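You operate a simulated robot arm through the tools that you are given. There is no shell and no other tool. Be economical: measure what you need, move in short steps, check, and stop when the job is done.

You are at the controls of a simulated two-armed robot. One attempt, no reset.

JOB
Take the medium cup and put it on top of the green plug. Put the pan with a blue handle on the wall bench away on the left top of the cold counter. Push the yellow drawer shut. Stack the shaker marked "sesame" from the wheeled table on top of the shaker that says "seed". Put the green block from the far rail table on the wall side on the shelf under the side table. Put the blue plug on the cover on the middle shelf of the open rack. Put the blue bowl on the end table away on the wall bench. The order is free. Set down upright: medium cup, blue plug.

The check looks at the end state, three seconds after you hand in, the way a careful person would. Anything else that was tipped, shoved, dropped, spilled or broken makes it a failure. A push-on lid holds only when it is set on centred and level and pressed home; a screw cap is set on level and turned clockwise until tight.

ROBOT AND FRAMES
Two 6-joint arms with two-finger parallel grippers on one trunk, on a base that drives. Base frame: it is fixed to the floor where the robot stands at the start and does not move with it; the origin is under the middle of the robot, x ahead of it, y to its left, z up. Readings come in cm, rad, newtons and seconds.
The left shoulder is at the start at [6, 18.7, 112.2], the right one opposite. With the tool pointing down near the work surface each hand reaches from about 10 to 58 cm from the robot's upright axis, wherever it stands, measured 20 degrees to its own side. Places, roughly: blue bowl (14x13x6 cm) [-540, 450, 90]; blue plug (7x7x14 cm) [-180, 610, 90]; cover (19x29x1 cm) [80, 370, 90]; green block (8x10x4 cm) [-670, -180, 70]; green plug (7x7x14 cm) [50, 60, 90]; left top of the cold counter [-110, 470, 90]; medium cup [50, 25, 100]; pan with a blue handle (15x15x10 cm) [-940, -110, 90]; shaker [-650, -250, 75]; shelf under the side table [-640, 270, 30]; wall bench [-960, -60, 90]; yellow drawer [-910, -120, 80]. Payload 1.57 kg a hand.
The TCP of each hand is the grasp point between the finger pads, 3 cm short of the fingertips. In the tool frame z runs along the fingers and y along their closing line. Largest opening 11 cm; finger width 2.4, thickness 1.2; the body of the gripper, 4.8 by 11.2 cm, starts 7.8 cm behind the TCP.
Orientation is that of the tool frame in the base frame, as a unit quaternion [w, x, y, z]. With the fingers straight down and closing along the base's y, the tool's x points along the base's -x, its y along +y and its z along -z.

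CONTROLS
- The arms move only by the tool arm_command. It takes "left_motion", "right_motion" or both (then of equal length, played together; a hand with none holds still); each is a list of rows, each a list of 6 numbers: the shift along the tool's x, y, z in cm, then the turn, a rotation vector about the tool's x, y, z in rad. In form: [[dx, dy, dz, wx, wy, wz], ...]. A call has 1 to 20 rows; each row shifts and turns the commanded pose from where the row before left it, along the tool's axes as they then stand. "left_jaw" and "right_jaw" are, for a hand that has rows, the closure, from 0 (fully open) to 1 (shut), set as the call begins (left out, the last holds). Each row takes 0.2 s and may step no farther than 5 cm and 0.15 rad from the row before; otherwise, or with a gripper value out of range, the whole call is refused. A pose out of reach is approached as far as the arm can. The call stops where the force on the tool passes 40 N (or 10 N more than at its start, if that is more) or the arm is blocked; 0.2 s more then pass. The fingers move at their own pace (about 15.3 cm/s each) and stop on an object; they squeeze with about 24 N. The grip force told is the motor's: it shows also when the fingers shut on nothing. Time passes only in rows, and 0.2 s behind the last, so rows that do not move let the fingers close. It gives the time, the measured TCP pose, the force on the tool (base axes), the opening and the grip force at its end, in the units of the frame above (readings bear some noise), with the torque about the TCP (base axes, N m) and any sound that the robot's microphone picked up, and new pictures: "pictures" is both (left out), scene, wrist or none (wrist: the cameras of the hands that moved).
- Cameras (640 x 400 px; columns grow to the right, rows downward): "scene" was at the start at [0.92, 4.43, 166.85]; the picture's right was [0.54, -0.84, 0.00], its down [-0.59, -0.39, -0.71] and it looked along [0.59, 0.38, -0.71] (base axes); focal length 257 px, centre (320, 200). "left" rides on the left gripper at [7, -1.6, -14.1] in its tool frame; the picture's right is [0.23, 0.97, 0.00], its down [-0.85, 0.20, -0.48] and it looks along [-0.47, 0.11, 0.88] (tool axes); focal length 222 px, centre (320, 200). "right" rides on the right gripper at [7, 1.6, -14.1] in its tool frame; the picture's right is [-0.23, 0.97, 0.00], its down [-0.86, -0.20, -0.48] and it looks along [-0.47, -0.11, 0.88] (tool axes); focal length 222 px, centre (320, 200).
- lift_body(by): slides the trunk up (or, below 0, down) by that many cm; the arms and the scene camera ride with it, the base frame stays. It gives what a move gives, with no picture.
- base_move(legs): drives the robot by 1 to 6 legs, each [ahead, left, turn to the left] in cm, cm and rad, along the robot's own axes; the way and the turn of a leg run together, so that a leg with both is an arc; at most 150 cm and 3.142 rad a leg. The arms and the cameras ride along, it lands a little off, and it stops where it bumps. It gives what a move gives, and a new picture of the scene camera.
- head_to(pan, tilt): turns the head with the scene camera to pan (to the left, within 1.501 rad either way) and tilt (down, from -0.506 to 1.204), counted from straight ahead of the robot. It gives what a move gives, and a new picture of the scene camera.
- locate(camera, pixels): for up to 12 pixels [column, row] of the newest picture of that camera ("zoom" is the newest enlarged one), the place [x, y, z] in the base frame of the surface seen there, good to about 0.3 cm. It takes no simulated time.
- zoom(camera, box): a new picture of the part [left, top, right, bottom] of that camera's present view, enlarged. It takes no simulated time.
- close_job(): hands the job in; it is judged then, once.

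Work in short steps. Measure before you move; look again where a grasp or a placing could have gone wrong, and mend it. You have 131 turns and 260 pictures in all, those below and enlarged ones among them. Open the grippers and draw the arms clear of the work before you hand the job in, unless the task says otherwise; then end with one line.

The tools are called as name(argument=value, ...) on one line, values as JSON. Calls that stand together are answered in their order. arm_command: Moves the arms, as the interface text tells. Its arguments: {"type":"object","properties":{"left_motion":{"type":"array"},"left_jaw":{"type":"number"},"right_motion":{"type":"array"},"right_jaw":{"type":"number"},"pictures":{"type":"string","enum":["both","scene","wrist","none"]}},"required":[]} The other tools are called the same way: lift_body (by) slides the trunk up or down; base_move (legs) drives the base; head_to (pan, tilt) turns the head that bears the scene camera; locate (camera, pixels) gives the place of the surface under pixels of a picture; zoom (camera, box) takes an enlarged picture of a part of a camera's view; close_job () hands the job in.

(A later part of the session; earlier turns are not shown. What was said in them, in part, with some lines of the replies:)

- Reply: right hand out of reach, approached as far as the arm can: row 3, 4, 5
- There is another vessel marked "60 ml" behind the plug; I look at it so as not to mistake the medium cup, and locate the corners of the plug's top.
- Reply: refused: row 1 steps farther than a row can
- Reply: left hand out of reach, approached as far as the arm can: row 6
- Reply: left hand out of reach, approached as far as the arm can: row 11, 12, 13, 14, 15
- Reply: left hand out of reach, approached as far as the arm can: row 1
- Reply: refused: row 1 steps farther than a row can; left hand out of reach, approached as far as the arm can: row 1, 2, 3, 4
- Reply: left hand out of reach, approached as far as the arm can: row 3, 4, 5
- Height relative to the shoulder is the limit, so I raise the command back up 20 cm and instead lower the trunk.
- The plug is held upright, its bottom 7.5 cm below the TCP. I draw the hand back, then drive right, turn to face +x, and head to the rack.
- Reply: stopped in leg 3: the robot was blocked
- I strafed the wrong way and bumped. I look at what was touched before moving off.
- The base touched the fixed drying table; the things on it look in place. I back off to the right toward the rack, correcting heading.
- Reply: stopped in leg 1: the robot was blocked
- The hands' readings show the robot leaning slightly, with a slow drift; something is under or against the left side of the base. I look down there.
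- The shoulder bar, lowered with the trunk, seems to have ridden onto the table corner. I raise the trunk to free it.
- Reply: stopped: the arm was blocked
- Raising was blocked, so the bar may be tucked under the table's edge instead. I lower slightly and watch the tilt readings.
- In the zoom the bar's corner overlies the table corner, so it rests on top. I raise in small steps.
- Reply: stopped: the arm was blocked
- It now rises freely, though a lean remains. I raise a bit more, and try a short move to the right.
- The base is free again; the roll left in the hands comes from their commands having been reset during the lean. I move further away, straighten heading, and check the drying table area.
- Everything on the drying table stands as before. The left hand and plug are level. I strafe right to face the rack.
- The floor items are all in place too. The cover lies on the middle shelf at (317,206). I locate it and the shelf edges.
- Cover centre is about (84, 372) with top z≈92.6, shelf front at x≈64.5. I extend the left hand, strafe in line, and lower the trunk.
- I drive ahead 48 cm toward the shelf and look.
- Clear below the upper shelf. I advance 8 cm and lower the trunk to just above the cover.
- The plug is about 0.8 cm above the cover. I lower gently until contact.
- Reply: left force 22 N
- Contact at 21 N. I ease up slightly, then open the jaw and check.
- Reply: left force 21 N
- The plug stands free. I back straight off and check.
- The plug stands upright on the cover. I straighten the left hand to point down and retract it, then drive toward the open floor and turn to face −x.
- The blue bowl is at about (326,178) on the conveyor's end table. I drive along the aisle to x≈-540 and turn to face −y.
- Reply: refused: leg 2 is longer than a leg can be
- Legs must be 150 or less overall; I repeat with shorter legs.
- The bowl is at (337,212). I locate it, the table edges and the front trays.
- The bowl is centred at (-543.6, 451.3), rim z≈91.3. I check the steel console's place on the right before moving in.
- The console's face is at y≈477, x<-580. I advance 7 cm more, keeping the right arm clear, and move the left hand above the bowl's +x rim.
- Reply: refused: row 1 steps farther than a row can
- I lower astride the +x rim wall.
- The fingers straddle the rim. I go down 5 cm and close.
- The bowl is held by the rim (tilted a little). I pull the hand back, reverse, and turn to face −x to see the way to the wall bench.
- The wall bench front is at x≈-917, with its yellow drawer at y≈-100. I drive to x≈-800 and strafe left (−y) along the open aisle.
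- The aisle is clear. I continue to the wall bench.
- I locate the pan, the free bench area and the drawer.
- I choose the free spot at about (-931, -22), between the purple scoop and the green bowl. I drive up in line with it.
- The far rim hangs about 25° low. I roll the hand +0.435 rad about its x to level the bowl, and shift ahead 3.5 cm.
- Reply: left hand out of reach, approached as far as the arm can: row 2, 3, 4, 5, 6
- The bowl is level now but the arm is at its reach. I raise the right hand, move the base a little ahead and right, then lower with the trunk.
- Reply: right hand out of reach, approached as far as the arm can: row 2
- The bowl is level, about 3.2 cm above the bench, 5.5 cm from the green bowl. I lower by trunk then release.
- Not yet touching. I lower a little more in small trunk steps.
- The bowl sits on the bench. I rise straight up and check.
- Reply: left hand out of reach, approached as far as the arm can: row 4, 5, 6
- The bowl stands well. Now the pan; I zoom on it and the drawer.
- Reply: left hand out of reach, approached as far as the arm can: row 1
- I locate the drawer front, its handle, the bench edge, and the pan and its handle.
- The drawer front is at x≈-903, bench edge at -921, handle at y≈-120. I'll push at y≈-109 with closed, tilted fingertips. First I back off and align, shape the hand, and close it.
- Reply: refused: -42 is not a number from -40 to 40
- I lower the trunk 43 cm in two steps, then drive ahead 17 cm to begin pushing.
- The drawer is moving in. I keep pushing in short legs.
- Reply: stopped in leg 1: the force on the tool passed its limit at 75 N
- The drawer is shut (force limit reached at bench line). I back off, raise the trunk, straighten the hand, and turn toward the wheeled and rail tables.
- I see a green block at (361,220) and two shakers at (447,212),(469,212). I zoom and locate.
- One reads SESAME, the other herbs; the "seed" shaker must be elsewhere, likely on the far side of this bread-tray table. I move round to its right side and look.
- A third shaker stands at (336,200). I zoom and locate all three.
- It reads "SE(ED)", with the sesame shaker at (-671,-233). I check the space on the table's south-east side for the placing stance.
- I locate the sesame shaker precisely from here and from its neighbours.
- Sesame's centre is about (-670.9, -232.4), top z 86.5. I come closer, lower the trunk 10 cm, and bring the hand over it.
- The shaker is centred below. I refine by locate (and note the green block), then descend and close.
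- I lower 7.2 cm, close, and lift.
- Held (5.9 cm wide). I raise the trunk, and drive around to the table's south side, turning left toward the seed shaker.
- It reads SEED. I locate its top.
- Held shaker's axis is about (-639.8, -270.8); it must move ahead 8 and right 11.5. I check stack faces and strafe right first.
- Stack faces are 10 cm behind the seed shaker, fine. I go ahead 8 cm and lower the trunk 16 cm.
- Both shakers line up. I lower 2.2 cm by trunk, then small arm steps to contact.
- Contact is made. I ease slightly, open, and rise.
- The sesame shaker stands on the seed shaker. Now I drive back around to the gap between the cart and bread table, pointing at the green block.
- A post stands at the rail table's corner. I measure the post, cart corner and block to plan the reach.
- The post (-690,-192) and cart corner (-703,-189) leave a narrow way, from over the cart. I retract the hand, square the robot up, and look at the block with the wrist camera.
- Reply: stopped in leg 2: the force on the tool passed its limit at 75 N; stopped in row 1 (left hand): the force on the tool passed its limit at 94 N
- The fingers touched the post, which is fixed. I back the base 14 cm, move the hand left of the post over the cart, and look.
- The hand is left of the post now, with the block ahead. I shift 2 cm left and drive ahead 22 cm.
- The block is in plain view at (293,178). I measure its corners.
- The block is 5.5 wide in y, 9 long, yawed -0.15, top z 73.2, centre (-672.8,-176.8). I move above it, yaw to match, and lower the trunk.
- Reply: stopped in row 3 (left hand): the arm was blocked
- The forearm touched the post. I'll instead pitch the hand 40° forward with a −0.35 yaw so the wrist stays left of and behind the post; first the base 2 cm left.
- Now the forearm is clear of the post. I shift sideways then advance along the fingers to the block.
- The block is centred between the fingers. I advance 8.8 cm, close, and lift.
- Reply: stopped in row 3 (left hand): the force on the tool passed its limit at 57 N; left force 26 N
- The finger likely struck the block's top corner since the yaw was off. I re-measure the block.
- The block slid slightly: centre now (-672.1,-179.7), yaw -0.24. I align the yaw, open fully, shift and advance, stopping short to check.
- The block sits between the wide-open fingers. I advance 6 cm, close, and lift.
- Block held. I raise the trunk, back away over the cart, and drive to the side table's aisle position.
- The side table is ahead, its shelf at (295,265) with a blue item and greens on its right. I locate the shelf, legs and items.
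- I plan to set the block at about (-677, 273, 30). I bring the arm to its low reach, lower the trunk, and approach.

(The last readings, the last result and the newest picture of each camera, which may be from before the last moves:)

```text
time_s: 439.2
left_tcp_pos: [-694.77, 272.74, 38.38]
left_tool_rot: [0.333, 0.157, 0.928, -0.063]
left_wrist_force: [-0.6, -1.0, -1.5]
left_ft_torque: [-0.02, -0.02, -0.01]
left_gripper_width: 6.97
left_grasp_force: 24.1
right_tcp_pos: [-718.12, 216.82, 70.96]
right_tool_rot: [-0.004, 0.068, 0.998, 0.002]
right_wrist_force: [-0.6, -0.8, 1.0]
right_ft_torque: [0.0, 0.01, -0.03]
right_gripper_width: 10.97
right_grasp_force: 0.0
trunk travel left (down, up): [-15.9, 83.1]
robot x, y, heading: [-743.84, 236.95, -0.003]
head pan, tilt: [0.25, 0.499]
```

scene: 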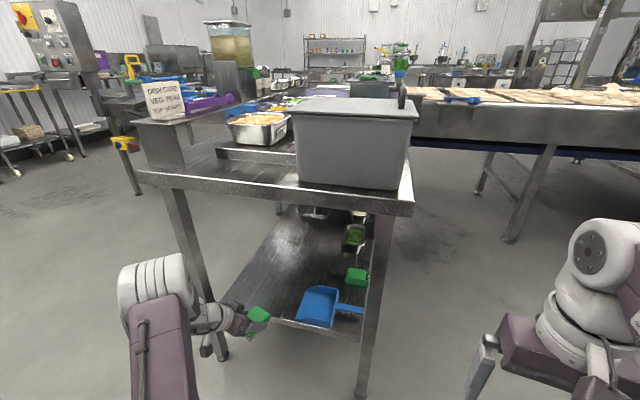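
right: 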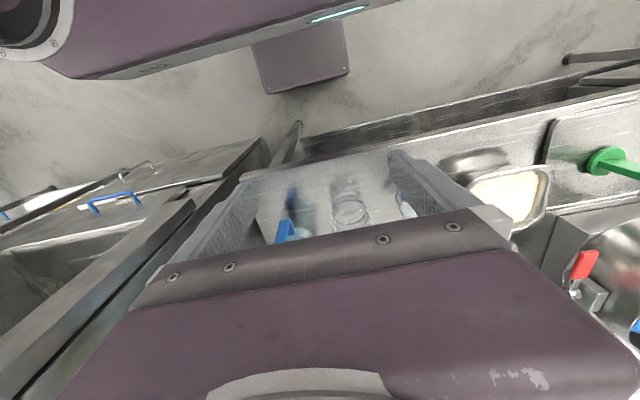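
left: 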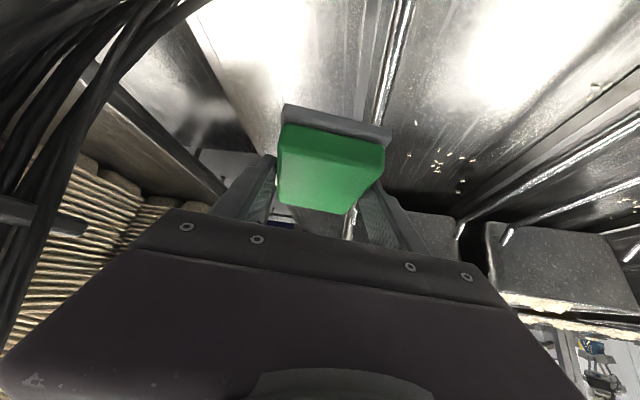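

The hand is aligned left of the blue scoop and clear of the leg. I advance 13 cm and lower to the shelf.

base_move(legs=[[13, 0, 0]])

lift_body(by=-3.8)

arm_command(left_motion=[[0.2, 0, 0.25, 0, 0, 0], [0.13, 0, 0.16, 0, 0, 0]])

```text
time_s: 440.5
left_tcp_pos: [-681.61, 272.72, 38.35]
left_tool_rot: [0.333, 0.157, 0.928, -0.063]
left_wrist_force: [-0.4, 0.3, -1.2]
left_ft_torque: [-0.03, 0.0, 0.04]
left_gripper_width: 6.93
left_grasp_force: 23.9
right_tcp_pos: [-705.14, 216.69, 70.85]
right_tool_rot: [-0.005, 0.068, 0.998, 0.002]
right_wrist_force: [0.9, -0.1, -0.3]
right_ft_torque: [-0.02, -0.04, -0.09]
right_gripper_width: 10.98
right_grasp_force: 0.2
trunk travel left (down, up): [-15.9, 83.1]
robot x, y, heading: [-730.83, 236.43, -0.005]
head pan, tilt: [0.25, 0.499]
```

scene: 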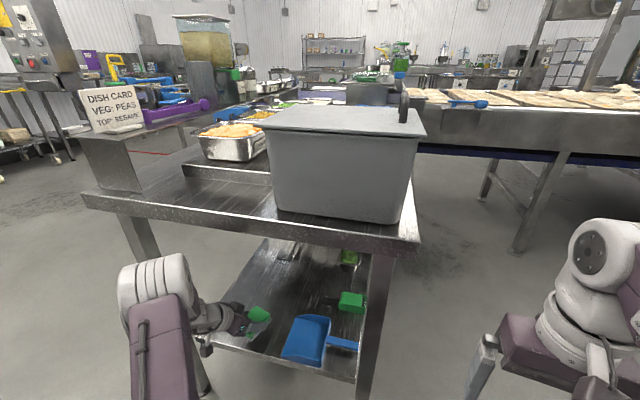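

```text
time_s: 441.3
left_tcp_pos: [-681.71, 272.53, 34.59]
left_tool_rot: [0.333, 0.157, 0.927, -0.063]
left_wrist_force: [0.0, -0.5, -1.4]
left_ft_torque: [-0.02, -0.01, 0.01]
left_gripper_width: 6.97
left_grasp_force: 23.7
right_tcp_pos: [-705.03, 216.66, 67.15]
right_tool_rot: [-0.006, 0.068, 0.998, 0.002]
right_wrist_force: [0.9, -0.8, 0.8]
right_ft_torque: [0.01, 0.0, 0.0]
right_gripper_width: 11.02
right_grasp_force: 0.1
trunk travel left (down, up): [-12.1, 86.9]
robot x, y, heading: [-730.73, 236.76, -0.005]
head pan, tilt: [0.25, 0.499]
```

```text
time_s: 441.9
left_tcp_pos: [-681.62, 272.71, 34.02]
left_tool_rot: [0.333, 0.158, 0.928, -0.063]
left_wrist_force: [1.0, -0.9, -1.5]
left_ft_torque: [-0.01, 0.0, -0.02]
left_gripper_width: 6.98
left_grasp_force: 23.6
right_tcp_pos: [-705.15, 216.77, 67.13]
right_tool_rot: [-0.005, 0.067, 0.998, 0.002]
right_wrist_force: [0.1, 1.4, -1.3]
right_ft_torque: [0.01, -0.01, -0.03]
right_gripper_width: 11.03
right_grasp_force: 0.1
trunk travel left (down, up): [-12.1, 86.9]
robot x, y, heading: [-730.88, 236.12, -0.009]
head pan, tilt: [0.25, 0.499]
```

scene: 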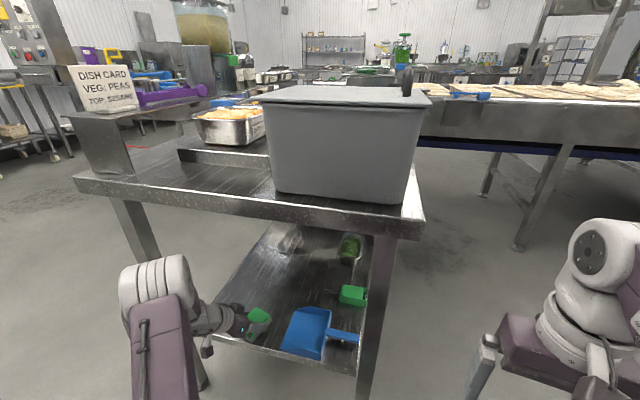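
left: 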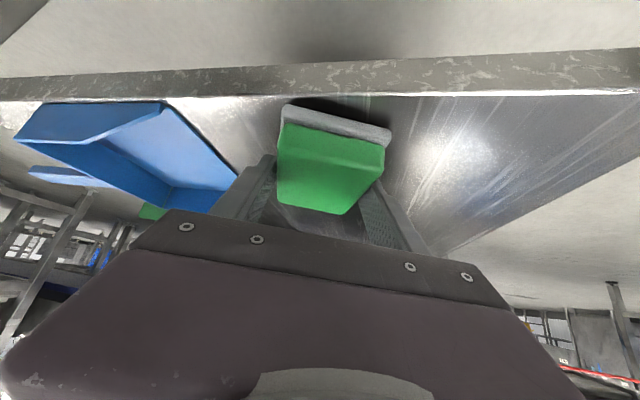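

The block is just inside the shelf's front edge. I locate the scoop's near wall to judge room before nudging deeper.

locate(camera="left", pixels=[[225, 155], [236, 178], [200, 130], [285, 108], [390, 130], [330, 95], [330, 110]])

base_move(legs=[[3.5, 2.5, 0]])

arm_command(left_motion=[[0.16, 0, 0.2, 0, 0, 0], [0.13, 0, 0.16, 0, 0, 0]], pictures="wrist")

```text
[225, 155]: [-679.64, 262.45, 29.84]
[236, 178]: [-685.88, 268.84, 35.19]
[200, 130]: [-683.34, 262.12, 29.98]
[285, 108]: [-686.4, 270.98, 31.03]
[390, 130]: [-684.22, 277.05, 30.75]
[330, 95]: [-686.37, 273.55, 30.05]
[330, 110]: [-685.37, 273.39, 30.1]
```

```text
time_s: 442.8
left_tcp_pos: [-678.03, 275.24, 34.06]
left_tool_rot: [0.333, 0.157, 0.928, -0.063]
left_wrist_force: [-0.5, 0.1, -1.4]
left_ft_torque: [-0.01, -0.01, -0.01]
left_gripper_width: 6.94
left_grasp_force: 23.9
right_tcp_pos: [-701.5, 219.2, 67.2]
right_tool_rot: [-0.005, 0.069, 0.998, 0.002]
right_wrist_force: [0.3, -0.2, 0.4]
right_ft_torque: [0.0, 0.01, 0.0]
right_gripper_width: 10.99
right_grasp_force: 0.1
trunk travel left (down, up): [-12.1, 86.9]
robot x, y, heading: [-727.38, 238.9, -0.006]
head pan, tilt: [0.25, 0.499]
```

scene: 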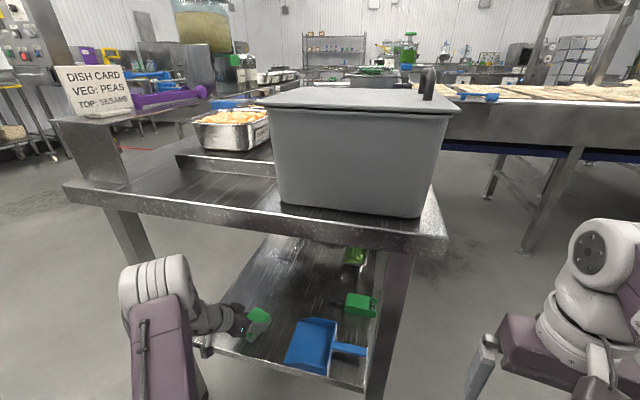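

```text
time_s: 443.4
left_tcp_pos: [-678.02, 275.28, 33.74]
left_tool_rot: [0.334, 0.157, 0.927, -0.062]
left_wrist_force: [0.1, -1.4, 2.1]
left_ft_torque: [0.1, 0.11, 0.03]
left_gripper_width: 6.97
left_grasp_force: 23.8
right_tcp_pos: [-701.52, 219.13, 67.07]
right_tool_rot: [-0.005, 0.069, 0.998, 0.002]
right_wrist_force: [0.1, 0.5, -0.1]
right_ft_torque: [0.02, 0.04, 0.04]
right_gripper_width: 11.02
right_grasp_force: 0.0
trunk travel left (down, up): [-12.1, 86.9]
robot x, y, heading: [-727.24, 239.09, -0.003]
head pan, tilt: [0.25, 0.499]
```

left: 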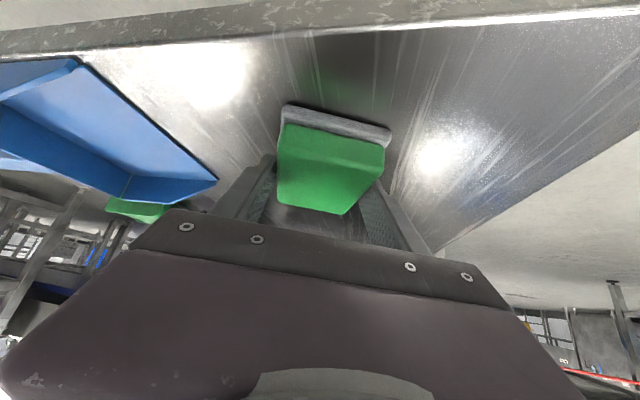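

The block touches down. I release, retract along the fingers, back out, raise the trunk and straighten the hand.

arm_command(left_motion=[[0, 0, 0, 0, 0, 0], [0, 0, 0, 0, 0, 0], [0, 0, -3, 0, 0, 0], [0, 0, -4, 0, 0, 0], [0, 0, -4, 0, 0, 0]], left_jaw=0.1, pictures="wrist")

base_move(legs=[[-75, 0, 0]])

lift_body(by=40)

lift_body(by=22)

arm_command(left_motion=[[0, -1, -4, 0, 0.14, 0], [0, -1, -4, 0, 0.14, 0], [0, -2, -3, 0, 0.14, 0], [0, -2, -3, 0, 0.14, 0], [0, -2, -2, 0, 0.12, 0], [2, -2, 0, 0, 0, -0.14], [2, -2, 0, 0, 0, -0.14], [2, -2, 0, 0, 0, -0.05]], left_jaw=0, pictures="none")

```text
time_s: 444.6
left_tcp_pos: [-684.73, 277.7, 42.09]
left_tool_rot: [0.332, 0.157, 0.928, -0.063]
left_wrist_force: [-0.5, -0.3, 0.0]
left_ft_torque: [0.0, 0.02, -0.01]
left_gripper_width: 9.89
left_grasp_force: 0.1
right_tcp_pos: [-701.53, 219.13, 67.17]
right_tool_rot: [-0.005, 0.069, 0.998, 0.002]
right_wrist_force: [-0.4, -0.9, -0.8]
right_ft_torque: [0.0, 0.01, 0.01]
right_gripper_width: 10.99
right_grasp_force: 0.1
trunk travel left (down, up): [-12.1, 86.9]
robot x, y, heading: [-727.37, 239.01, -0.005]
head pan, tilt: [0.25, 0.499]
```

left: 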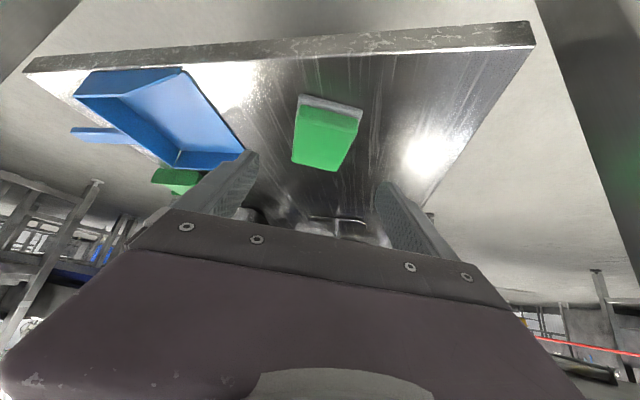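

```text
time_s: 448.7
left_tcp_pos: [-760.95, 278.01, 42.11]
left_tool_rot: [0.333, 0.158, 0.927, -0.064]
left_wrist_force: [0.5, 0.4, 0.1]
left_ft_torque: [0.03, 0.03, -0.01]
left_gripper_width: 9.89
left_grasp_force: 0.0
right_tcp_pos: [-777.72, 219.53, 67.21]
right_tool_rot: [-0.005, 0.07, 0.998, 0.002]
right_wrist_force: [-0.2, -0.1, -0.3]
right_ft_torque: [-0.01, -0.01, -0.01]
right_gripper_width: 10.98
right_grasp_force: 0.0
trunk travel left (down, up): [-12.1, 86.9]
robot x, y, heading: [-803.75, 239.64, -0.005]
head pan, tilt: [0.25, 0.499]
```

scene: 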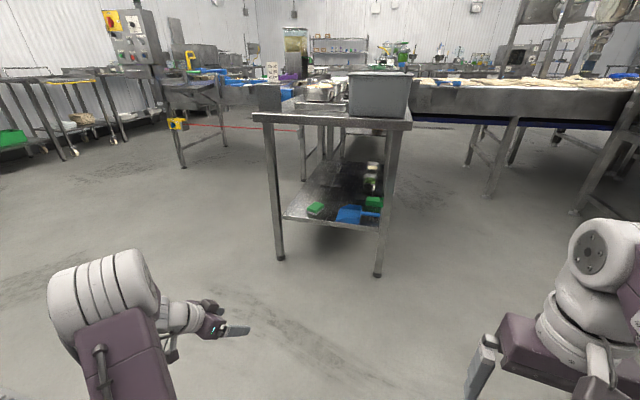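

```text
time_s: 452.6
left_tcp_pos: [-760.94, 277.98, 82.17]
left_tool_rot: [0.333, 0.158, 0.927, -0.064]
left_wrist_force: [-0.4, 1.3, 0.0]
left_ft_torque: [-0.02, -0.01, 0.0]
left_gripper_width: 9.89
left_grasp_force: 0.1
right_tcp_pos: [-777.79, 219.54, 107.17]
right_tool_rot: [-0.005, 0.069, 0.998, 0.001]
right_wrist_force: [0.5, 0.5, 1.1]
right_ft_torque: [-0.03, -0.01, 0.0]
right_gripper_width: 11.01
right_grasp_force: 0.1
trunk travel left (down, up): [-52.1, 46.9]
robot x, y, heading: [-803.59, 239.07, -0.006]
head pan, tilt: [0.25, 0.499]
```

```text
time_s: 454.9
left_tcp_pos: [-760.98, 278.03, 104.18]
left_tool_rot: [0.333, 0.158, 0.928, -0.063]
left_wrist_force: [0.1, -0.8, 0.1]
left_ft_torque: [-0.01, 0.0, 0.01]
left_gripper_width: 9.89
left_grasp_force: 0.0
right_tcp_pos: [-777.95, 219.55, 129.15]
right_tool_rot: [-0.005, 0.069, 0.998, 0.002]
right_wrist_force: [0.2, 0.2, 0.5]
right_ft_torque: [-0.02, 0.01, 0.01]
right_gripper_width: 11.03
right_grasp_force: 0.1
trunk travel left (down, up): [-74.1, 24.9]
robot x, y, heading: [-803.37, 239.41, -0.006]
head pan, tilt: [0.25, 0.499]
```

```text
time_s: 456.7
left_tcp_pos: [-777.25, 268.31, 118.44]
left_tool_rot: [0.004, 0.005, 1.0, -0.007]
left_wrist_force: [-0.1, -0.7, 0.6]
left_ft_torque: [-0.01, 0.01, 0.0]
left_gripper_width: 10.95
left_grasp_force: 0.0
right_tcp_pos: [-777.96, 219.35, 129.21]
right_tool_rot: [-0.004, 0.069, 0.998, 0.003]
right_wrist_force: [-0.1, -0.4, 0.0]
right_ft_torque: [0.02, 0.0, -0.01]
right_gripper_width: 11.01
right_grasp_force: 0.1
trunk travel left (down, up): [-74.1, 24.9]
robot x, y, heading: [-803.58, 239.71, -0.006]
head pan, tilt: [0.25, 0.499]
```

The block rests on the shelf. Now I turn around and drive to the pan on the wall bench.

base_move(legs=[[0, 0, 3.141], [0, 150, 0], [0, 150, 0], [0, 33, 0], [62, 0, 0]])

head_to(pan=0.25, tilt=0.75)

zoom(camera="scene", box=[240, 120, 400, 240])

```text
time_s: 483.3
left_tcp_pos: [-924.8, -113.41, 118.39]
left_tool_rot: [-0.009, 0.999, -0.053, -0.004]
left_wrist_force: [0.4, 0.2, 0.2]
left_ft_torque: [0.03, 0.01, 0.02]
left_gripper_width: 11.0
left_grasp_force: 0.0
right_tcp_pos: [-919.38, -65.03, 129.14]
right_tool_rot: [0.003, 0.993, -0.116, 0.004]
right_wrist_force: [-0.2, 0.3, -0.7]
right_ft_torque: [-0.03, 0.01, -0.03]
right_gripper_width: 10.99
right_grasp_force: 0.1
trunk travel left (down, up): [-74.1, 24.9]
robot x, y, heading: [-895.85, -87.35, 3.04]
head pan, tilt: [0.25, 0.499]
```

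scene: 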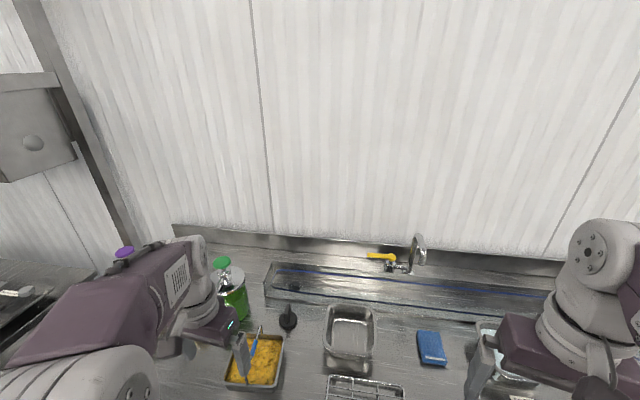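

```text
time_s: 484.1
left_tcp_pos: [-924.97, -113.5, 118.38]
left_tool_rot: [-0.008, 0.999, -0.053, -0.003]
left_wrist_force: [0.0, -0.1, 0.6]
left_ft_torque: [-0.01, -0.01, 0.0]
left_gripper_width: 11.0
left_grasp_force: 0.3
right_tcp_pos: [-919.45, -64.95, 129.13]
right_tool_rot: [0.002, 0.993, -0.115, 0.005]
right_wrist_force: [0.1, -0.4, 0.6]
right_ft_torque: [-0.01, -0.01, 0.0]
right_gripper_width: 11.02
right_grasp_force: 0.1
trunk travel left (down, up): [-74.1, 24.9]
robot x, y, heading: [-895.88, -87.14, 3.039]
head pan, tilt: [0.25, 0.75]
```

scene: 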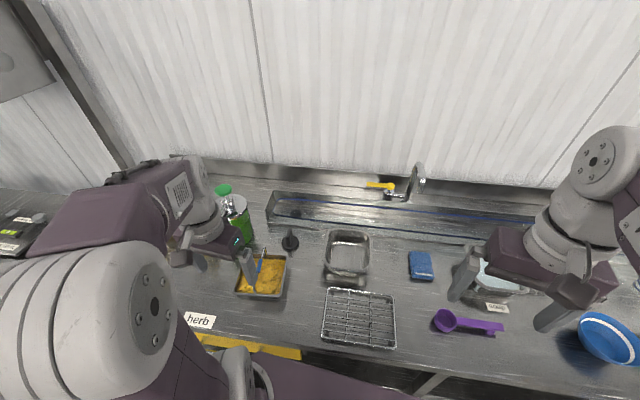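

```text
3.33 times, centred on (320, 180) of scene
```

zoom: 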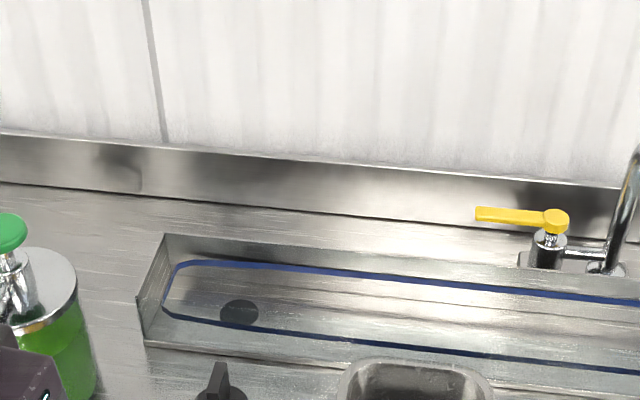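

The drive drifted (heading 3.04). I locate the pan's handle and drawer front, then back off 8 cm and square up.

locate(camera="scene", pixels=[[262, 262], [258, 275], [265, 255], [250, 348], [290, 352], [262, 270], [238, 285], [285, 260], [278, 293]])

base_move(legs=[[-9, 0, 0], [0, 0, 0.1]])

arm_command(left_motion=[[0, 0, 0, 0, 0, 0]], pictures="wrist")

```text
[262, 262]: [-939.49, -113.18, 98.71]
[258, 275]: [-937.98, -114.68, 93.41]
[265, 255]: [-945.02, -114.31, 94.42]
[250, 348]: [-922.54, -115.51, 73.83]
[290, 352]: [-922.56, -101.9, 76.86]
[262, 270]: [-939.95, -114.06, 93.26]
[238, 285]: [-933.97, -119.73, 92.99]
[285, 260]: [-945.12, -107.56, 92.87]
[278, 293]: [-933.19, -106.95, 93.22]
```

```text
time_s: 485.7
left_tcp_pos: [-913.27, -117.1, 118.32]
left_tool_rot: [-0.007, 1.0, -0.002, -0.003]
left_wrist_force: [-0.7, 0.6, -0.1]
left_ft_torque: [-0.03, -0.01, 0.01]
left_gripper_width: 11.02
left_grasp_force: 0.2
right_tcp_pos: [-912.94, -68.37, 129.05]
right_tool_rot: [0.002, 0.998, -0.065, 0.006]
right_wrist_force: [0.3, 0.8, -0.4]
right_ft_torque: [-0.03, 0.02, 0.02]
right_gripper_width: 11.01
right_grasp_force: 0.2
trunk travel left (down, up): [-74.1, 24.9]
robot x, y, heading: [-886.93, -87.73, -3.138]
head pan, tilt: [0.25, 0.75]
```

scene: 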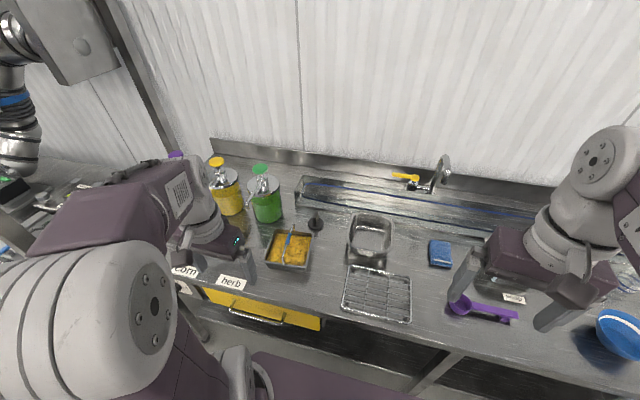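

```text
time_s: 486.1
left_tcp_pos: [-913.12, -117.23, 118.43]
left_tool_rot: [-0.008, 1.0, -0.002, -0.004]
left_wrist_force: [-1.5, -0.6, 1.5]
left_ft_torque: [0.0, -0.02, -0.01]
left_gripper_width: 11.0
left_grasp_force: 0.0
right_tcp_pos: [-912.75, -68.28, 129.18]
right_tool_rot: [0.002, 0.998, -0.065, 0.005]
right_wrist_force: [0.2, -0.8, -0.4]
right_ft_torque: [0.04, 0.0, -0.01]
right_gripper_width: 10.97
right_grasp_force: 0.0
trunk travel left (down, up): [-74.1, 24.9]
robot x, y, heading: [-886.88, -88.07, -3.138]
head pan, tilt: [0.25, 0.75]
```

left: 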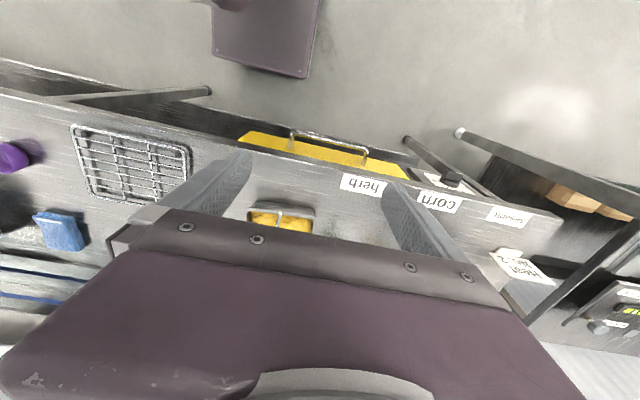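

The drawer is shut (x -922.5). Handle top is at (-939.5,-113.2,98.7). I check the green jar's clearance and bring the hand above the handle.

locate(camera="scene", pixels=[[281, 205], [260, 170], [262, 185], [252, 200], [289, 240], [289, 232], [316, 222]])

arm_command(left_motion=[[-4.6, -0.7, 0, 0, 0, 0], [-4.6, -0.7, 0, 0, 0, 0], [-4.6, -0.7, 0, 0, 0, 0], [-4.6, -0.7, 0, 0, 0, 0], [-4, -0.6, 0, 0, 0, 0], [-3.9, -0.6, 2, 0, 0, 0]], left_jaw=0.55, pictures="wrist")

```text
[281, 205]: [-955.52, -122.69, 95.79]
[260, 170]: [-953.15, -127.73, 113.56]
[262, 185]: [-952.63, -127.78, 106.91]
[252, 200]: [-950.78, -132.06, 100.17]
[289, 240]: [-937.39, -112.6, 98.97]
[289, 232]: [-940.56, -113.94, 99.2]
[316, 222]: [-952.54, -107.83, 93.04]
```

```text
time_s: 487.5
left_tcp_pos: [-939.72, -113.17, 116.43]
left_tool_rot: [-0.008, 1.0, -0.001, -0.002]
left_wrist_force: [-0.4, -0.5, -0.1]
left_ft_torque: [0.01, -0.03, 0.02]
left_gripper_width: 4.95
left_grasp_force: 0.0
right_tcp_pos: [-912.92, -68.24, 129.11]
right_tool_rot: [0.002, 0.998, -0.064, 0.006]
right_wrist_force: [-1.1, -0.9, -0.3]
right_ft_torque: [0.02, -0.02, -0.02]
right_gripper_width: 10.99
right_grasp_force: 0.0
trunk travel left (down, up): [-74.1, 24.9]
robot x, y, heading: [-886.75, -87.72, -3.135]
head pan, tilt: [0.25, 0.75]
```

left: 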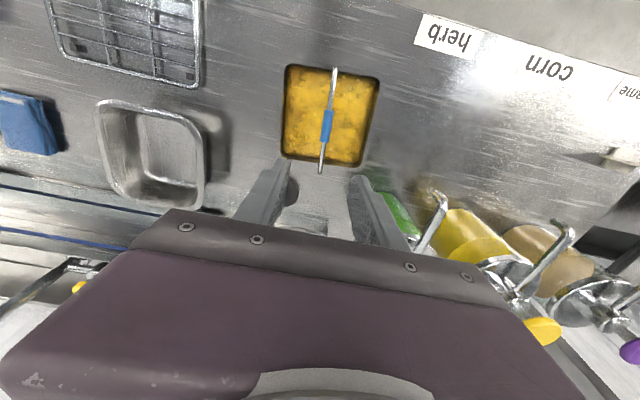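

I refine with a locate on the blue grip, then descend.

locate(camera="left", pixels=[[327, 113], [326, 126], [325, 138], [334, 75], [321, 170]])

arm_command(left_motion=[[1.2, 0.4, 4.5, 0, 0, 0], [0, 0.2, 4.5, 0, 0, 0], [0, 0, 4, 0, 0, 0]], pictures="wrist")

```text
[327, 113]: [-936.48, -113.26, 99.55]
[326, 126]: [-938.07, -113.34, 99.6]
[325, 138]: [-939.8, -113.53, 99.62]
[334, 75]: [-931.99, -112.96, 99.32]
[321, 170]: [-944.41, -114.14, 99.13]
```

```text
time_s: 488.3
left_tcp_pos: [-938.47, -113.53, 103.67]
left_tool_rot: [-0.008, 1.0, -0.002, -0.004]
left_wrist_force: [-0.7, 0.6, -1.1]
left_ft_torque: [-0.01, 0.0, 0.02]
left_gripper_width: 4.93
left_grasp_force: 0.1
right_tcp_pos: [-912.71, -68.37, 129.11]
right_tool_rot: [0.002, 0.998, -0.065, 0.006]
right_wrist_force: [-1.0, -0.6, -0.1]
right_ft_torque: [0.02, -0.02, -0.01]
right_gripper_width: 11.02
right_grasp_force: 0.1
trunk travel left (down, up): [-74.1, 24.9]
robot x, y, heading: [-886.85, -88.2, -3.143]
head pan, tilt: [0.25, 0.75]
```

left: 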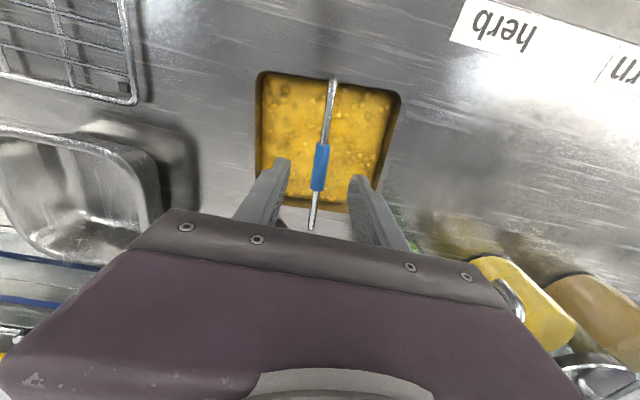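

The handle is between the fingers. I go down 5.4 cm, close, and lift.

arm_command(left_motion=[[0, 0, 2.7, 0, 0, 0], [0, 0, 2.6, 0, 0, 0]], pictures="none")

arm_command(left_motion=[[0, 0, 0, 0, 0, 0], [0, 0, 0, 0, 0, 0], [0, 0, 0, 0, 0, 0]], left_jaw=1, pictures="none")

arm_command(left_motion=[[0, 0, -2, 0, 0, 0], [0, 0, -3, 0, 0, 0], [0, 0, -4, 0, 0, 0], [0, 0, -4, 0, 0, 0], [0, 0, -4, 0, 0, 0]])

```text
time_s: 488.9
left_tcp_pos: [-938.46, -113.45, 98.29]
left_tool_rot: [-0.007, 1.0, -0.002, -0.003]
left_wrist_force: [0.4, -0.2, 0.1]
left_ft_torque: [0.02, -0.02, 0.01]
left_gripper_width: 4.95
left_grasp_force: 0.0
right_tcp_pos: [-912.84, -68.42, 129.16]
right_tool_rot: [0.003, 0.998, -0.065, 0.005]
right_wrist_force: [0.8, 0.1, 0.0]
right_ft_torque: [-0.01, -0.02, 0.0]
right_gripper_width: 10.98
right_grasp_force: 0.0
trunk travel left (down, up): [-74.1, 24.9]
robot x, y, heading: [-886.72, -88.04, -3.137]
head pan, tilt: [0.25, 0.75]
```

```text
time_s: 489.7
left_tcp_pos: [-938.28, -113.43, 98.43]
left_tool_rot: [-0.008, 1.0, -0.001, -0.004]
left_wrist_force: [1.6, 0.7, -0.8]
left_ft_torque: [0.03, 0.24, -0.1]
left_gripper_width: 1.21
left_grasp_force: 24.0
right_tcp_pos: [-912.68, -68.33, 129.2]
right_tool_rot: [0.002, 0.998, -0.065, 0.004]
right_wrist_force: [-0.1, 0.7, -0.4]
right_ft_torque: [0.03, -0.02, 0.0]
right_gripper_width: 11.0
right_grasp_force: 0.2
trunk travel left (down, up): [-74.1, 24.9]
robot x, y, heading: [-886.79, -87.95, -3.138]
head pan, tilt: [0.25, 0.75]
```

```text
time_s: 490.9
left_tcp_pos: [-938.28, -113.5, 115.27]
left_tool_rot: [-0.007, 1.0, -0.002, -0.004]
left_wrist_force: [0.1, 0.2, -6.6]
left_ft_torque: [-0.02, 0.04, 0.0]
left_gripper_width: 1.18
left_grasp_force: 24.1
right_tcp_pos: [-912.77, -68.46, 129.21]
right_tool_rot: [0.002, 0.998, -0.064, 0.005]
right_wrist_force: [-0.2, 0.4, 1.0]
right_ft_torque: [0.02, 0.05, 0.01]
right_gripper_width: 10.99
right_grasp_force: 0.2
trunk travel left (down, up): [-74.1, 24.9]
robot x, y, heading: [-886.92, -87.84, -3.136]
head pan, tilt: [0.25, 0.75]
```

scene: 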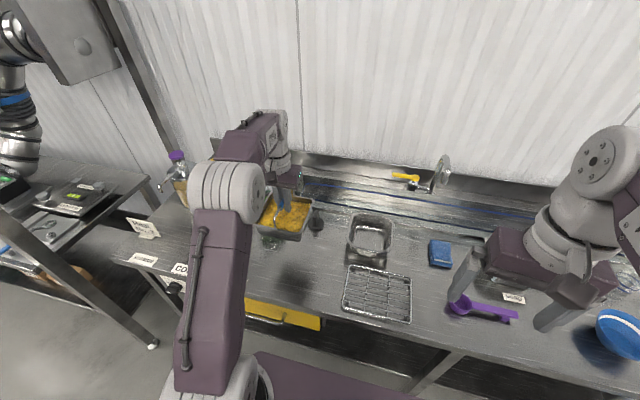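
left: 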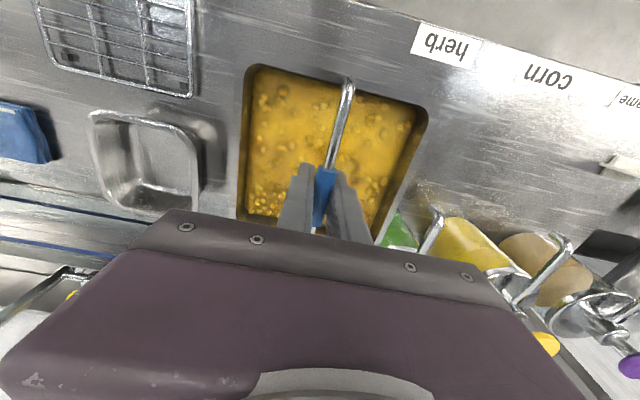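

The pan hangs level from its handle. I back off and strafe along the aisle toward y≈545.

base_move(legs=[[-90, 0, 0], [0, -150, 0], [0, -150, 0], [0, -150, 0], [0, -150, 0], [0, -33, 0]])

```text
time_s: 525.6
left_tcp_pos: [-835.19, 523.03, 115.17]
left_tool_rot: [-0.009, 1.0, -0.008, -0.004]
left_wrist_force: [-0.5, -0.8, -6.4]
left_ft_torque: [-0.02, 0.02, 0.01]
left_gripper_width: 1.18
left_grasp_force: 24.3
right_tcp_pos: [-809.05, 567.81, 129.3]
right_tool_rot: [0.002, 0.997, -0.071, 0.005]
right_wrist_force: [0.5, -0.7, 0.1]
right_ft_torque: [0.02, 0.02, -0.02]
right_gripper_width: 11.0
right_grasp_force: 0.1
trunk travel left (down, up): [-74.1, 24.9]
robot x, y, heading: [-783.73, 548.21, 3.135]
head pan, tilt: [0.25, 0.75]
```

scene: 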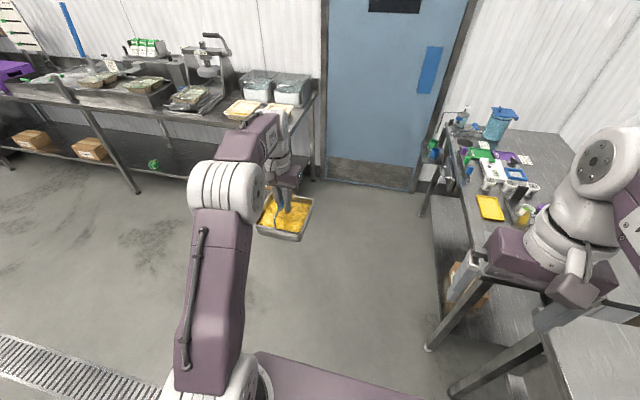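

On course. I back along y≈545 to x≈-40.

base_move(legs=[[-150, 0, 0], [-150, 0, 0], [-150, 0, 0], [-150, 0, 0], [-145, 0, 0]])

head_to(pan=0.5, tilt=0.7)

```text
time_s: 561.1
left_tcp_pos: [-89.99, 496.6, 115.09]
left_tool_rot: [-0.008, 0.999, -0.042, -0.004]
left_wrist_force: [0.3, -0.6, -5.7]
left_ft_torque: [-0.03, 0.03, 0.02]
left_gripper_width: 1.21
left_grasp_force: 23.9
right_tcp_pos: [-60.84, 539.45, 129.24]
right_tool_rot: [0.003, 0.994, -0.105, 0.005]
right_wrist_force: [1.5, 0.4, 0.5]
right_ft_torque: [-0.05, -0.04, -0.01]
right_gripper_width: 11.01
right_grasp_force: 0.0
trunk travel left (down, up): [-74.1, 24.9]
robot x, y, heading: [-36.59, 517.75, 3.061]
head pan, tilt: [0.25, 0.75]
```

scene: 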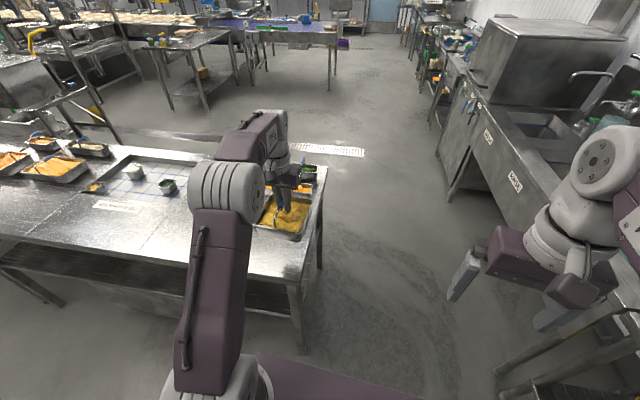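

```text
time_s: 561.9
left_tcp_pos: [-89.79, 496.6, 115.26]
left_tool_rot: [-0.007, 0.999, -0.043, -0.004]
left_wrist_force: [0.2, 0.6, -5.3]
left_ft_torque: [0.0, -0.03, -0.03]
left_gripper_width: 1.17
left_grasp_force: 24.2
right_tcp_pos: [-60.68, 539.44, 129.19]
right_tool_rot: [0.002, 0.994, -0.105, 0.005]
right_wrist_force: [0.1, 0.6, 0.0]
right_ft_torque: [-0.01, 0.0, 0.0]
right_gripper_width: 10.99
right_grasp_force: 0.0
trunk travel left (down, up): [-74.1, 24.9]
robot x, y, heading: [-36.53, 517.79, 3.065]
head pan, tilt: [0.499, 0.7]
```

scene: 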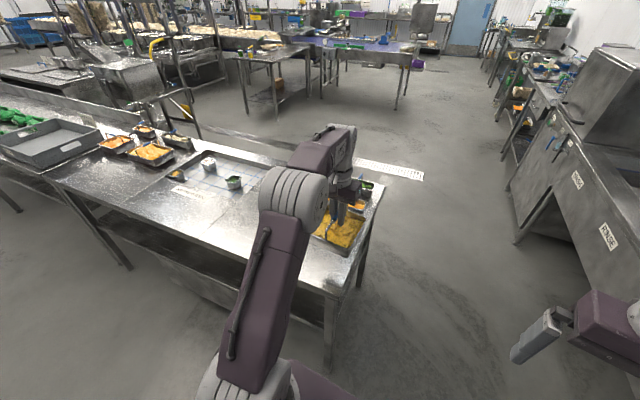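

I'm at the cold counter's end. I locate the free top area and its neighbours.

locate(camera="scene", pixels=[[250, 245], [225, 225], [240, 215], [305, 262], [330, 285], [375, 200], [365, 190], [258, 188], [180, 210], [345, 235]])

zoom(camera="left", box=[0, 0, 640, 400])

```text
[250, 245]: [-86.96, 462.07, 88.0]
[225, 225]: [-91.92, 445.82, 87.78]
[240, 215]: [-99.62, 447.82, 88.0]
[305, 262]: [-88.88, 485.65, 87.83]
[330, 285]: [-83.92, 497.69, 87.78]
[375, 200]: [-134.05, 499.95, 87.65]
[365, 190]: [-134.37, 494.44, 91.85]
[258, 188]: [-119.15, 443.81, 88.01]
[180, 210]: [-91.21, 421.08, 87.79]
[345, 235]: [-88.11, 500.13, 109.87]
```

```text
1.00 times, centred on (320, 200) of left (not enlarged: the box is as wide or as high as the picture)
```

zoom: 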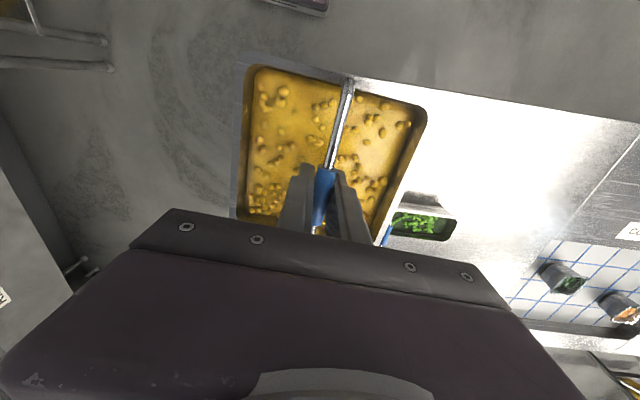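

I locate the green tray, well edge and counter edge in the left camera.

locate(camera="left", pixels=[[400, 200], [420, 195], [455, 215], [440, 240], [500, 270], [545, 240], [520, 200], [460, 100], [480, 150], [425, 225], [600, 250]])

```text
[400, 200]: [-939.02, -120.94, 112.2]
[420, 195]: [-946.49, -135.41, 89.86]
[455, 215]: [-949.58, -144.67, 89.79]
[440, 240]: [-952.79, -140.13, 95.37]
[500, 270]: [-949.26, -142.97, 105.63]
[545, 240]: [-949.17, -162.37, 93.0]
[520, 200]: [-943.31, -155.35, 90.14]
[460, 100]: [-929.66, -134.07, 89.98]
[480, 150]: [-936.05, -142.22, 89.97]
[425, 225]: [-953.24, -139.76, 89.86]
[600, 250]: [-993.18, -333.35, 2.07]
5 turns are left
```

Few turns remain. I move the pan over the free spot at about (-95, 461) and lower it to just above the top.

base_move(legs=[[2.4, 35.9, 0]])

lift_body(by=-14)

arm_command(left_motion=[[0, 0, 0, 0, 0, 0]])

locate(camera="left", pixels=[[300, 60], [240, 130], [420, 130], [460, 160], [440, 220], [470, 250], [220, 180], [250, 215]])

```text
time_s: 564.2
left_tcp_pos: [-94.95, 460.73, 115.18]
left_tool_rot: [-0.007, 0.999, -0.041, -0.003]
left_wrist_force: [-0.5, 0.1, -5.6]
left_ft_torque: [-0.04, -0.01, 0.04]
left_gripper_width: 1.2
left_grasp_force: 24.4
right_tcp_pos: [-65.95, 503.93, 129.1]
right_tool_rot: [0.001, 0.995, -0.103, 0.005]
right_wrist_force: [-0.1, 0.4, -0.4]
right_ft_torque: [0.0, 0.01, 0.02]
right_gripper_width: 10.99
right_grasp_force: 0.0
trunk travel left (down, up): [-74.1, 24.9]
robot x, y, heading: [-41.69, 482.12, 3.065]
head pan, tilt: [0.499, 0.7]
```

scene: 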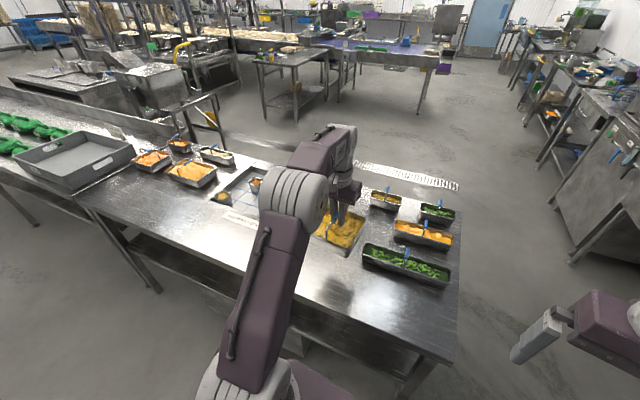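

```text
time_s: 565.9
left_tcp_pos: [-94.95, 460.77, 101.17]
left_tool_rot: [-0.008, 0.999, -0.041, -0.003]
left_wrist_force: [-0.5, 0.4, -6.2]
left_ft_torque: [0.01, 0.02, 0.01]
left_gripper_width: 1.21
left_grasp_force: 24.0
right_tcp_pos: [-66.0, 503.72, 115.17]
right_tool_rot: [0.002, 0.995, -0.105, 0.005]
right_wrist_force: [-0.3, 0.1, 0.7]
right_ft_torque: [-0.03, 0.01, 0.01]
right_gripper_width: 11.0
right_grasp_force: 0.1
trunk travel left (down, up): [-60.1, 38.9]
robot x, y, heading: [-41.65, 481.92, 3.066]
head pan, tilt: [0.499, 0.7]
```

```text
time_s: 566.3
left_tcp_pos: [-95.01, 460.75, 101.15]
left_tool_rot: [-0.008, 0.999, -0.041, -0.004]
left_wrist_force: [-1.0, 0.2, -6.8]
left_ft_torque: [-0.01, -0.02, -0.02]
left_gripper_width: 1.21
left_grasp_force: 24.0
right_tcp_pos: [-65.97, 503.81, 115.04]
right_tool_rot: [0.003, 0.995, -0.103, 0.005]
right_wrist_force: [-0.4, 0.5, 0.3]
right_ft_torque: [-0.02, 0.0, 0.0]
right_gripper_width: 11.04
right_grasp_force: 0.1
trunk travel left (down, up): [-60.1, 38.9]
robot x, y, heading: [-41.54, 482.19, 3.066]
head pan, tilt: [0.499, 0.7]
```

scene: 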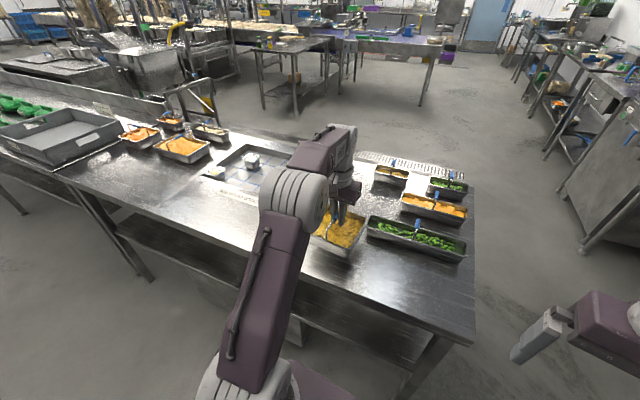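
left: 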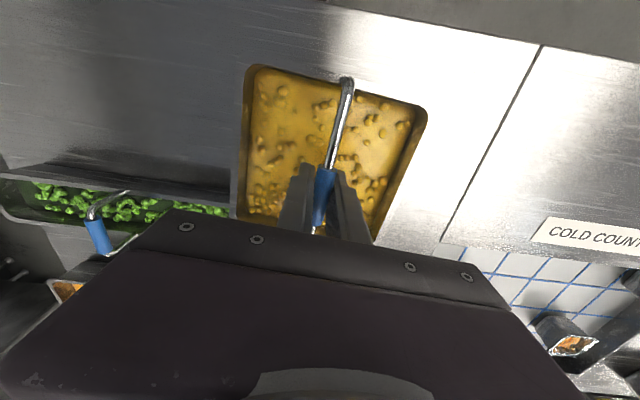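

```text
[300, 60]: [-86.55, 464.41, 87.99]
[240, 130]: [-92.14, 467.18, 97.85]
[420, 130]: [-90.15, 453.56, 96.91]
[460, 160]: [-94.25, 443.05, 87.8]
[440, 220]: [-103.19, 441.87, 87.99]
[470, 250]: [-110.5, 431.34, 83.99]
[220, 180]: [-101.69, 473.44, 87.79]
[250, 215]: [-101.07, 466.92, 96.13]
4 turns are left
```

The pan is within the left top, right of the green tray. I nudge it 2 cm further from the tray, lower to contact and release, then rise clear.

arm_command(left_motion=[[0.8, 2, 0, 0, 0, 0], [0, 0, 2.5, 0, 0, 0], [0, 0, 1.6, 0, 0, 0], [0, 0, 0.4, 0, 0, 0], [0, 0, 0.2, 0, 0, 0], [0, 0, 0.15, 0, 0, 0]], pictures="wrist")

arm_command(left_motion=[[0, 0, 0, 0, 0, 0], [0, 0, 0, 0, 0, 0], [0, 0, 0, 0, 0, 0]], left_jaw=0.5, pictures="none")

lift_body(by=15)

arm_command(left_motion=[[0, 0, 0, 0, 0, 0]])

```text
time_s: 567.7
left_tcp_pos: [-94.42, 458.62, 96.28]
left_tool_rot: [-0.007, 0.999, -0.041, -0.005]
left_wrist_force: [-4.1, -1.9, 7.2]
left_ft_torque: [-0.04, -0.64, -0.02]
left_gripper_width: 1.19
left_grasp_force: 23.9
right_tcp_pos: [-65.83, 503.75, 115.21]
right_tool_rot: [0.002, 0.995, -0.104, 0.004]
right_wrist_force: [0.3, -0.1, -0.1]
right_ft_torque: [-0.03, 0.01, 0.06]
right_gripper_width: 11.01
right_grasp_force: 0.0
trunk travel left (down, up): [-60.1, 38.9]
robot x, y, heading: [-41.49, 482.43, 3.065]
head pan, tilt: [0.499, 0.7]
```

left: 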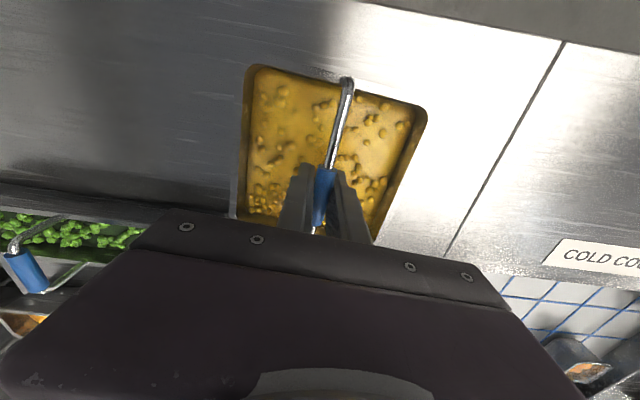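

```text
time_s: 568.5
left_tcp_pos: [-94.27, 458.62, 96.3]
left_tool_rot: [-0.008, 0.999, -0.041, -0.003]
left_wrist_force: [0.2, -0.4, 0.4]
left_ft_torque: [-0.01, 0.05, -0.02]
left_gripper_width: 5.49
left_grasp_force: 0.1
right_tcp_pos: [-65.99, 503.72, 115.22]
right_tool_rot: [0.002, 0.995, -0.103, 0.005]
right_wrist_force: [0.4, 0.8, 0.2]
right_ft_torque: [-0.04, 0.02, 0.0]
right_gripper_width: 11.03
right_grasp_force: 0.1
trunk travel left (down, up): [-60.1, 38.9]
robot x, y, heading: [-41.77, 481.95, 3.067]
head pan, tilt: [0.499, 0.7]
```

```text
time_s: 570.2
left_tcp_pos: [-94.38, 458.72, 111.25]
left_tool_rot: [-0.008, 0.999, -0.041, -0.003]
left_wrist_force: [-0.3, 0.0, 0.0]
left_ft_torque: [-0.01, 0.03, 0.0]
left_gripper_width: 5.53
left_grasp_force: 0.0
right_tcp_pos: [-65.86, 503.72, 130.17]
right_tool_rot: [0.003, 0.995, -0.104, 0.006]
right_wrist_force: [0.9, 0.5, 1.0]
right_ft_torque: [-0.01, 0.03, -0.01]
right_gripper_width: 11.0
right_grasp_force: 0.0
trunk travel left (down, up): [-75.1, 23.9]
robot x, y, heading: [-41.76, 482.27, 3.066]
head pan, tilt: [0.499, 0.7]
```

```text
time_s: 570.6
left_tcp_pos: [-94.27, 458.65, 111.24]
left_tool_rot: [-0.008, 0.999, -0.041, -0.003]
left_wrist_force: [-0.3, 0.5, -0.7]
left_ft_torque: [-0.04, -0.01, 0.01]
left_gripper_width: 5.49
left_grasp_force: 0.1
right_tcp_pos: [-65.87, 503.73, 130.13]
right_tool_rot: [0.002, 0.995, -0.104, 0.005]
right_wrist_force: [-0.1, 0.1, -0.4]
right_ft_torque: [0.0, -0.02, 0.0]
right_gripper_width: 11.02
right_grasp_force: 0.1
trunk travel left (down, up): [-75.1, 23.9]
robot x, y, heading: [-41.25, 482.25, 3.059]
head pan, tilt: [0.499, 0.7]
3 turns are left
```

scene: 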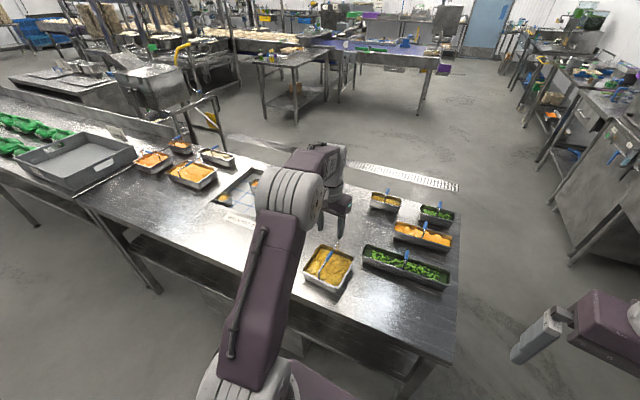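
left: 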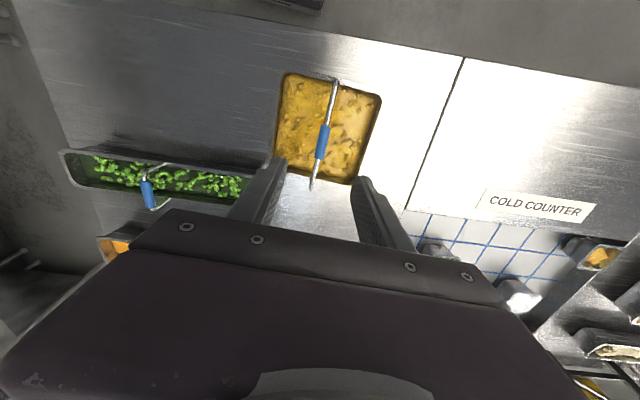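

The pan stands on the left top, clear of the tray and seam. I open the hand and draw the robot back clear.

arm_command(left_motion=[[0, 0, -4, 0, 0, 0], [0, 0, -4, 0, 0, 0], [4, 0, 0, 0, 0, 0], [4, 0, 0, 0, 0, 0], [4, 0, 0, 0, 0, 0]], left_jaw=0, pictures="none")

base_move(legs=[[-20, 0, 0]])

```text
time_s: 571.8
left_tcp_pos: [-82.13, 457.66, 119.28]
left_tool_rot: [-0.008, 0.999, -0.042, -0.004]
left_wrist_force: [0.6, -0.3, -0.6]
left_ft_torque: [0.02, 0.04, 0.06]
left_gripper_width: 11.0
left_grasp_force: 0.2
right_tcp_pos: [-65.6, 503.73, 130.13]
right_tool_rot: [0.002, 0.995, -0.104, 0.004]
right_wrist_force: [0.5, -1.5, -1.0]
right_ft_torque: [-0.02, 0.0, -0.03]
right_gripper_width: 11.01
right_grasp_force: 0.0
trunk travel left (down, up): [-75.1, 23.9]
robot x, y, heading: [-42.03, 482.45, 3.065]
head pan, tilt: [0.499, 0.7]
```

```text
time_s: 573.4
left_tcp_pos: [-62.51, 456.12, 119.13]
left_tool_rot: [-0.008, 0.999, -0.041, -0.002]
left_wrist_force: [-0.1, 0.3, 0.0]
left_ft_torque: [-0.01, -0.03, -0.04]
left_gripper_width: 11.02
left_grasp_force: 0.0
right_tcp_pos: [-46.15, 502.23, 130.08]
right_tool_rot: [0.002, 0.995, -0.103, 0.006]
right_wrist_force: [-0.9, -0.1, 0.0]
right_ft_torque: [-0.03, -0.04, -0.01]
right_gripper_width: 10.99
right_grasp_force: 0.0
trunk travel left (down, up): [-75.1, 23.9]
robot x, y, heading: [-21.88, 480.68, 3.071]
head pan, tilt: [0.499, 0.7]
2 turns are left
```

scene: 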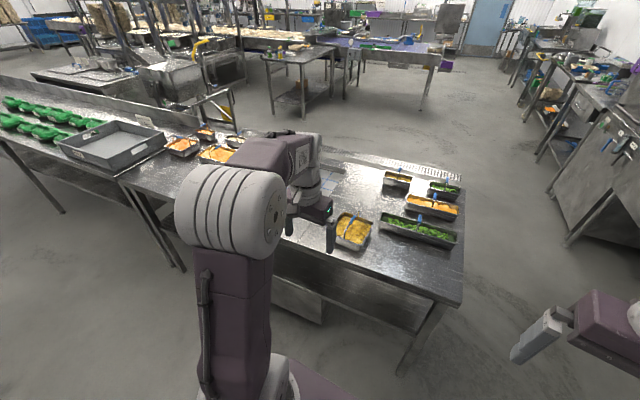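

All seven parts of the job are done and the arms are clear, so I hand in.

close_job()

```text
The job is handed in.
```

I did all seven tasks and handed the job in with both grippers open and the arms clear; I took the 150 ml cup as the medium one, and bumped the drying table and a rail post without seeing anything displaced.
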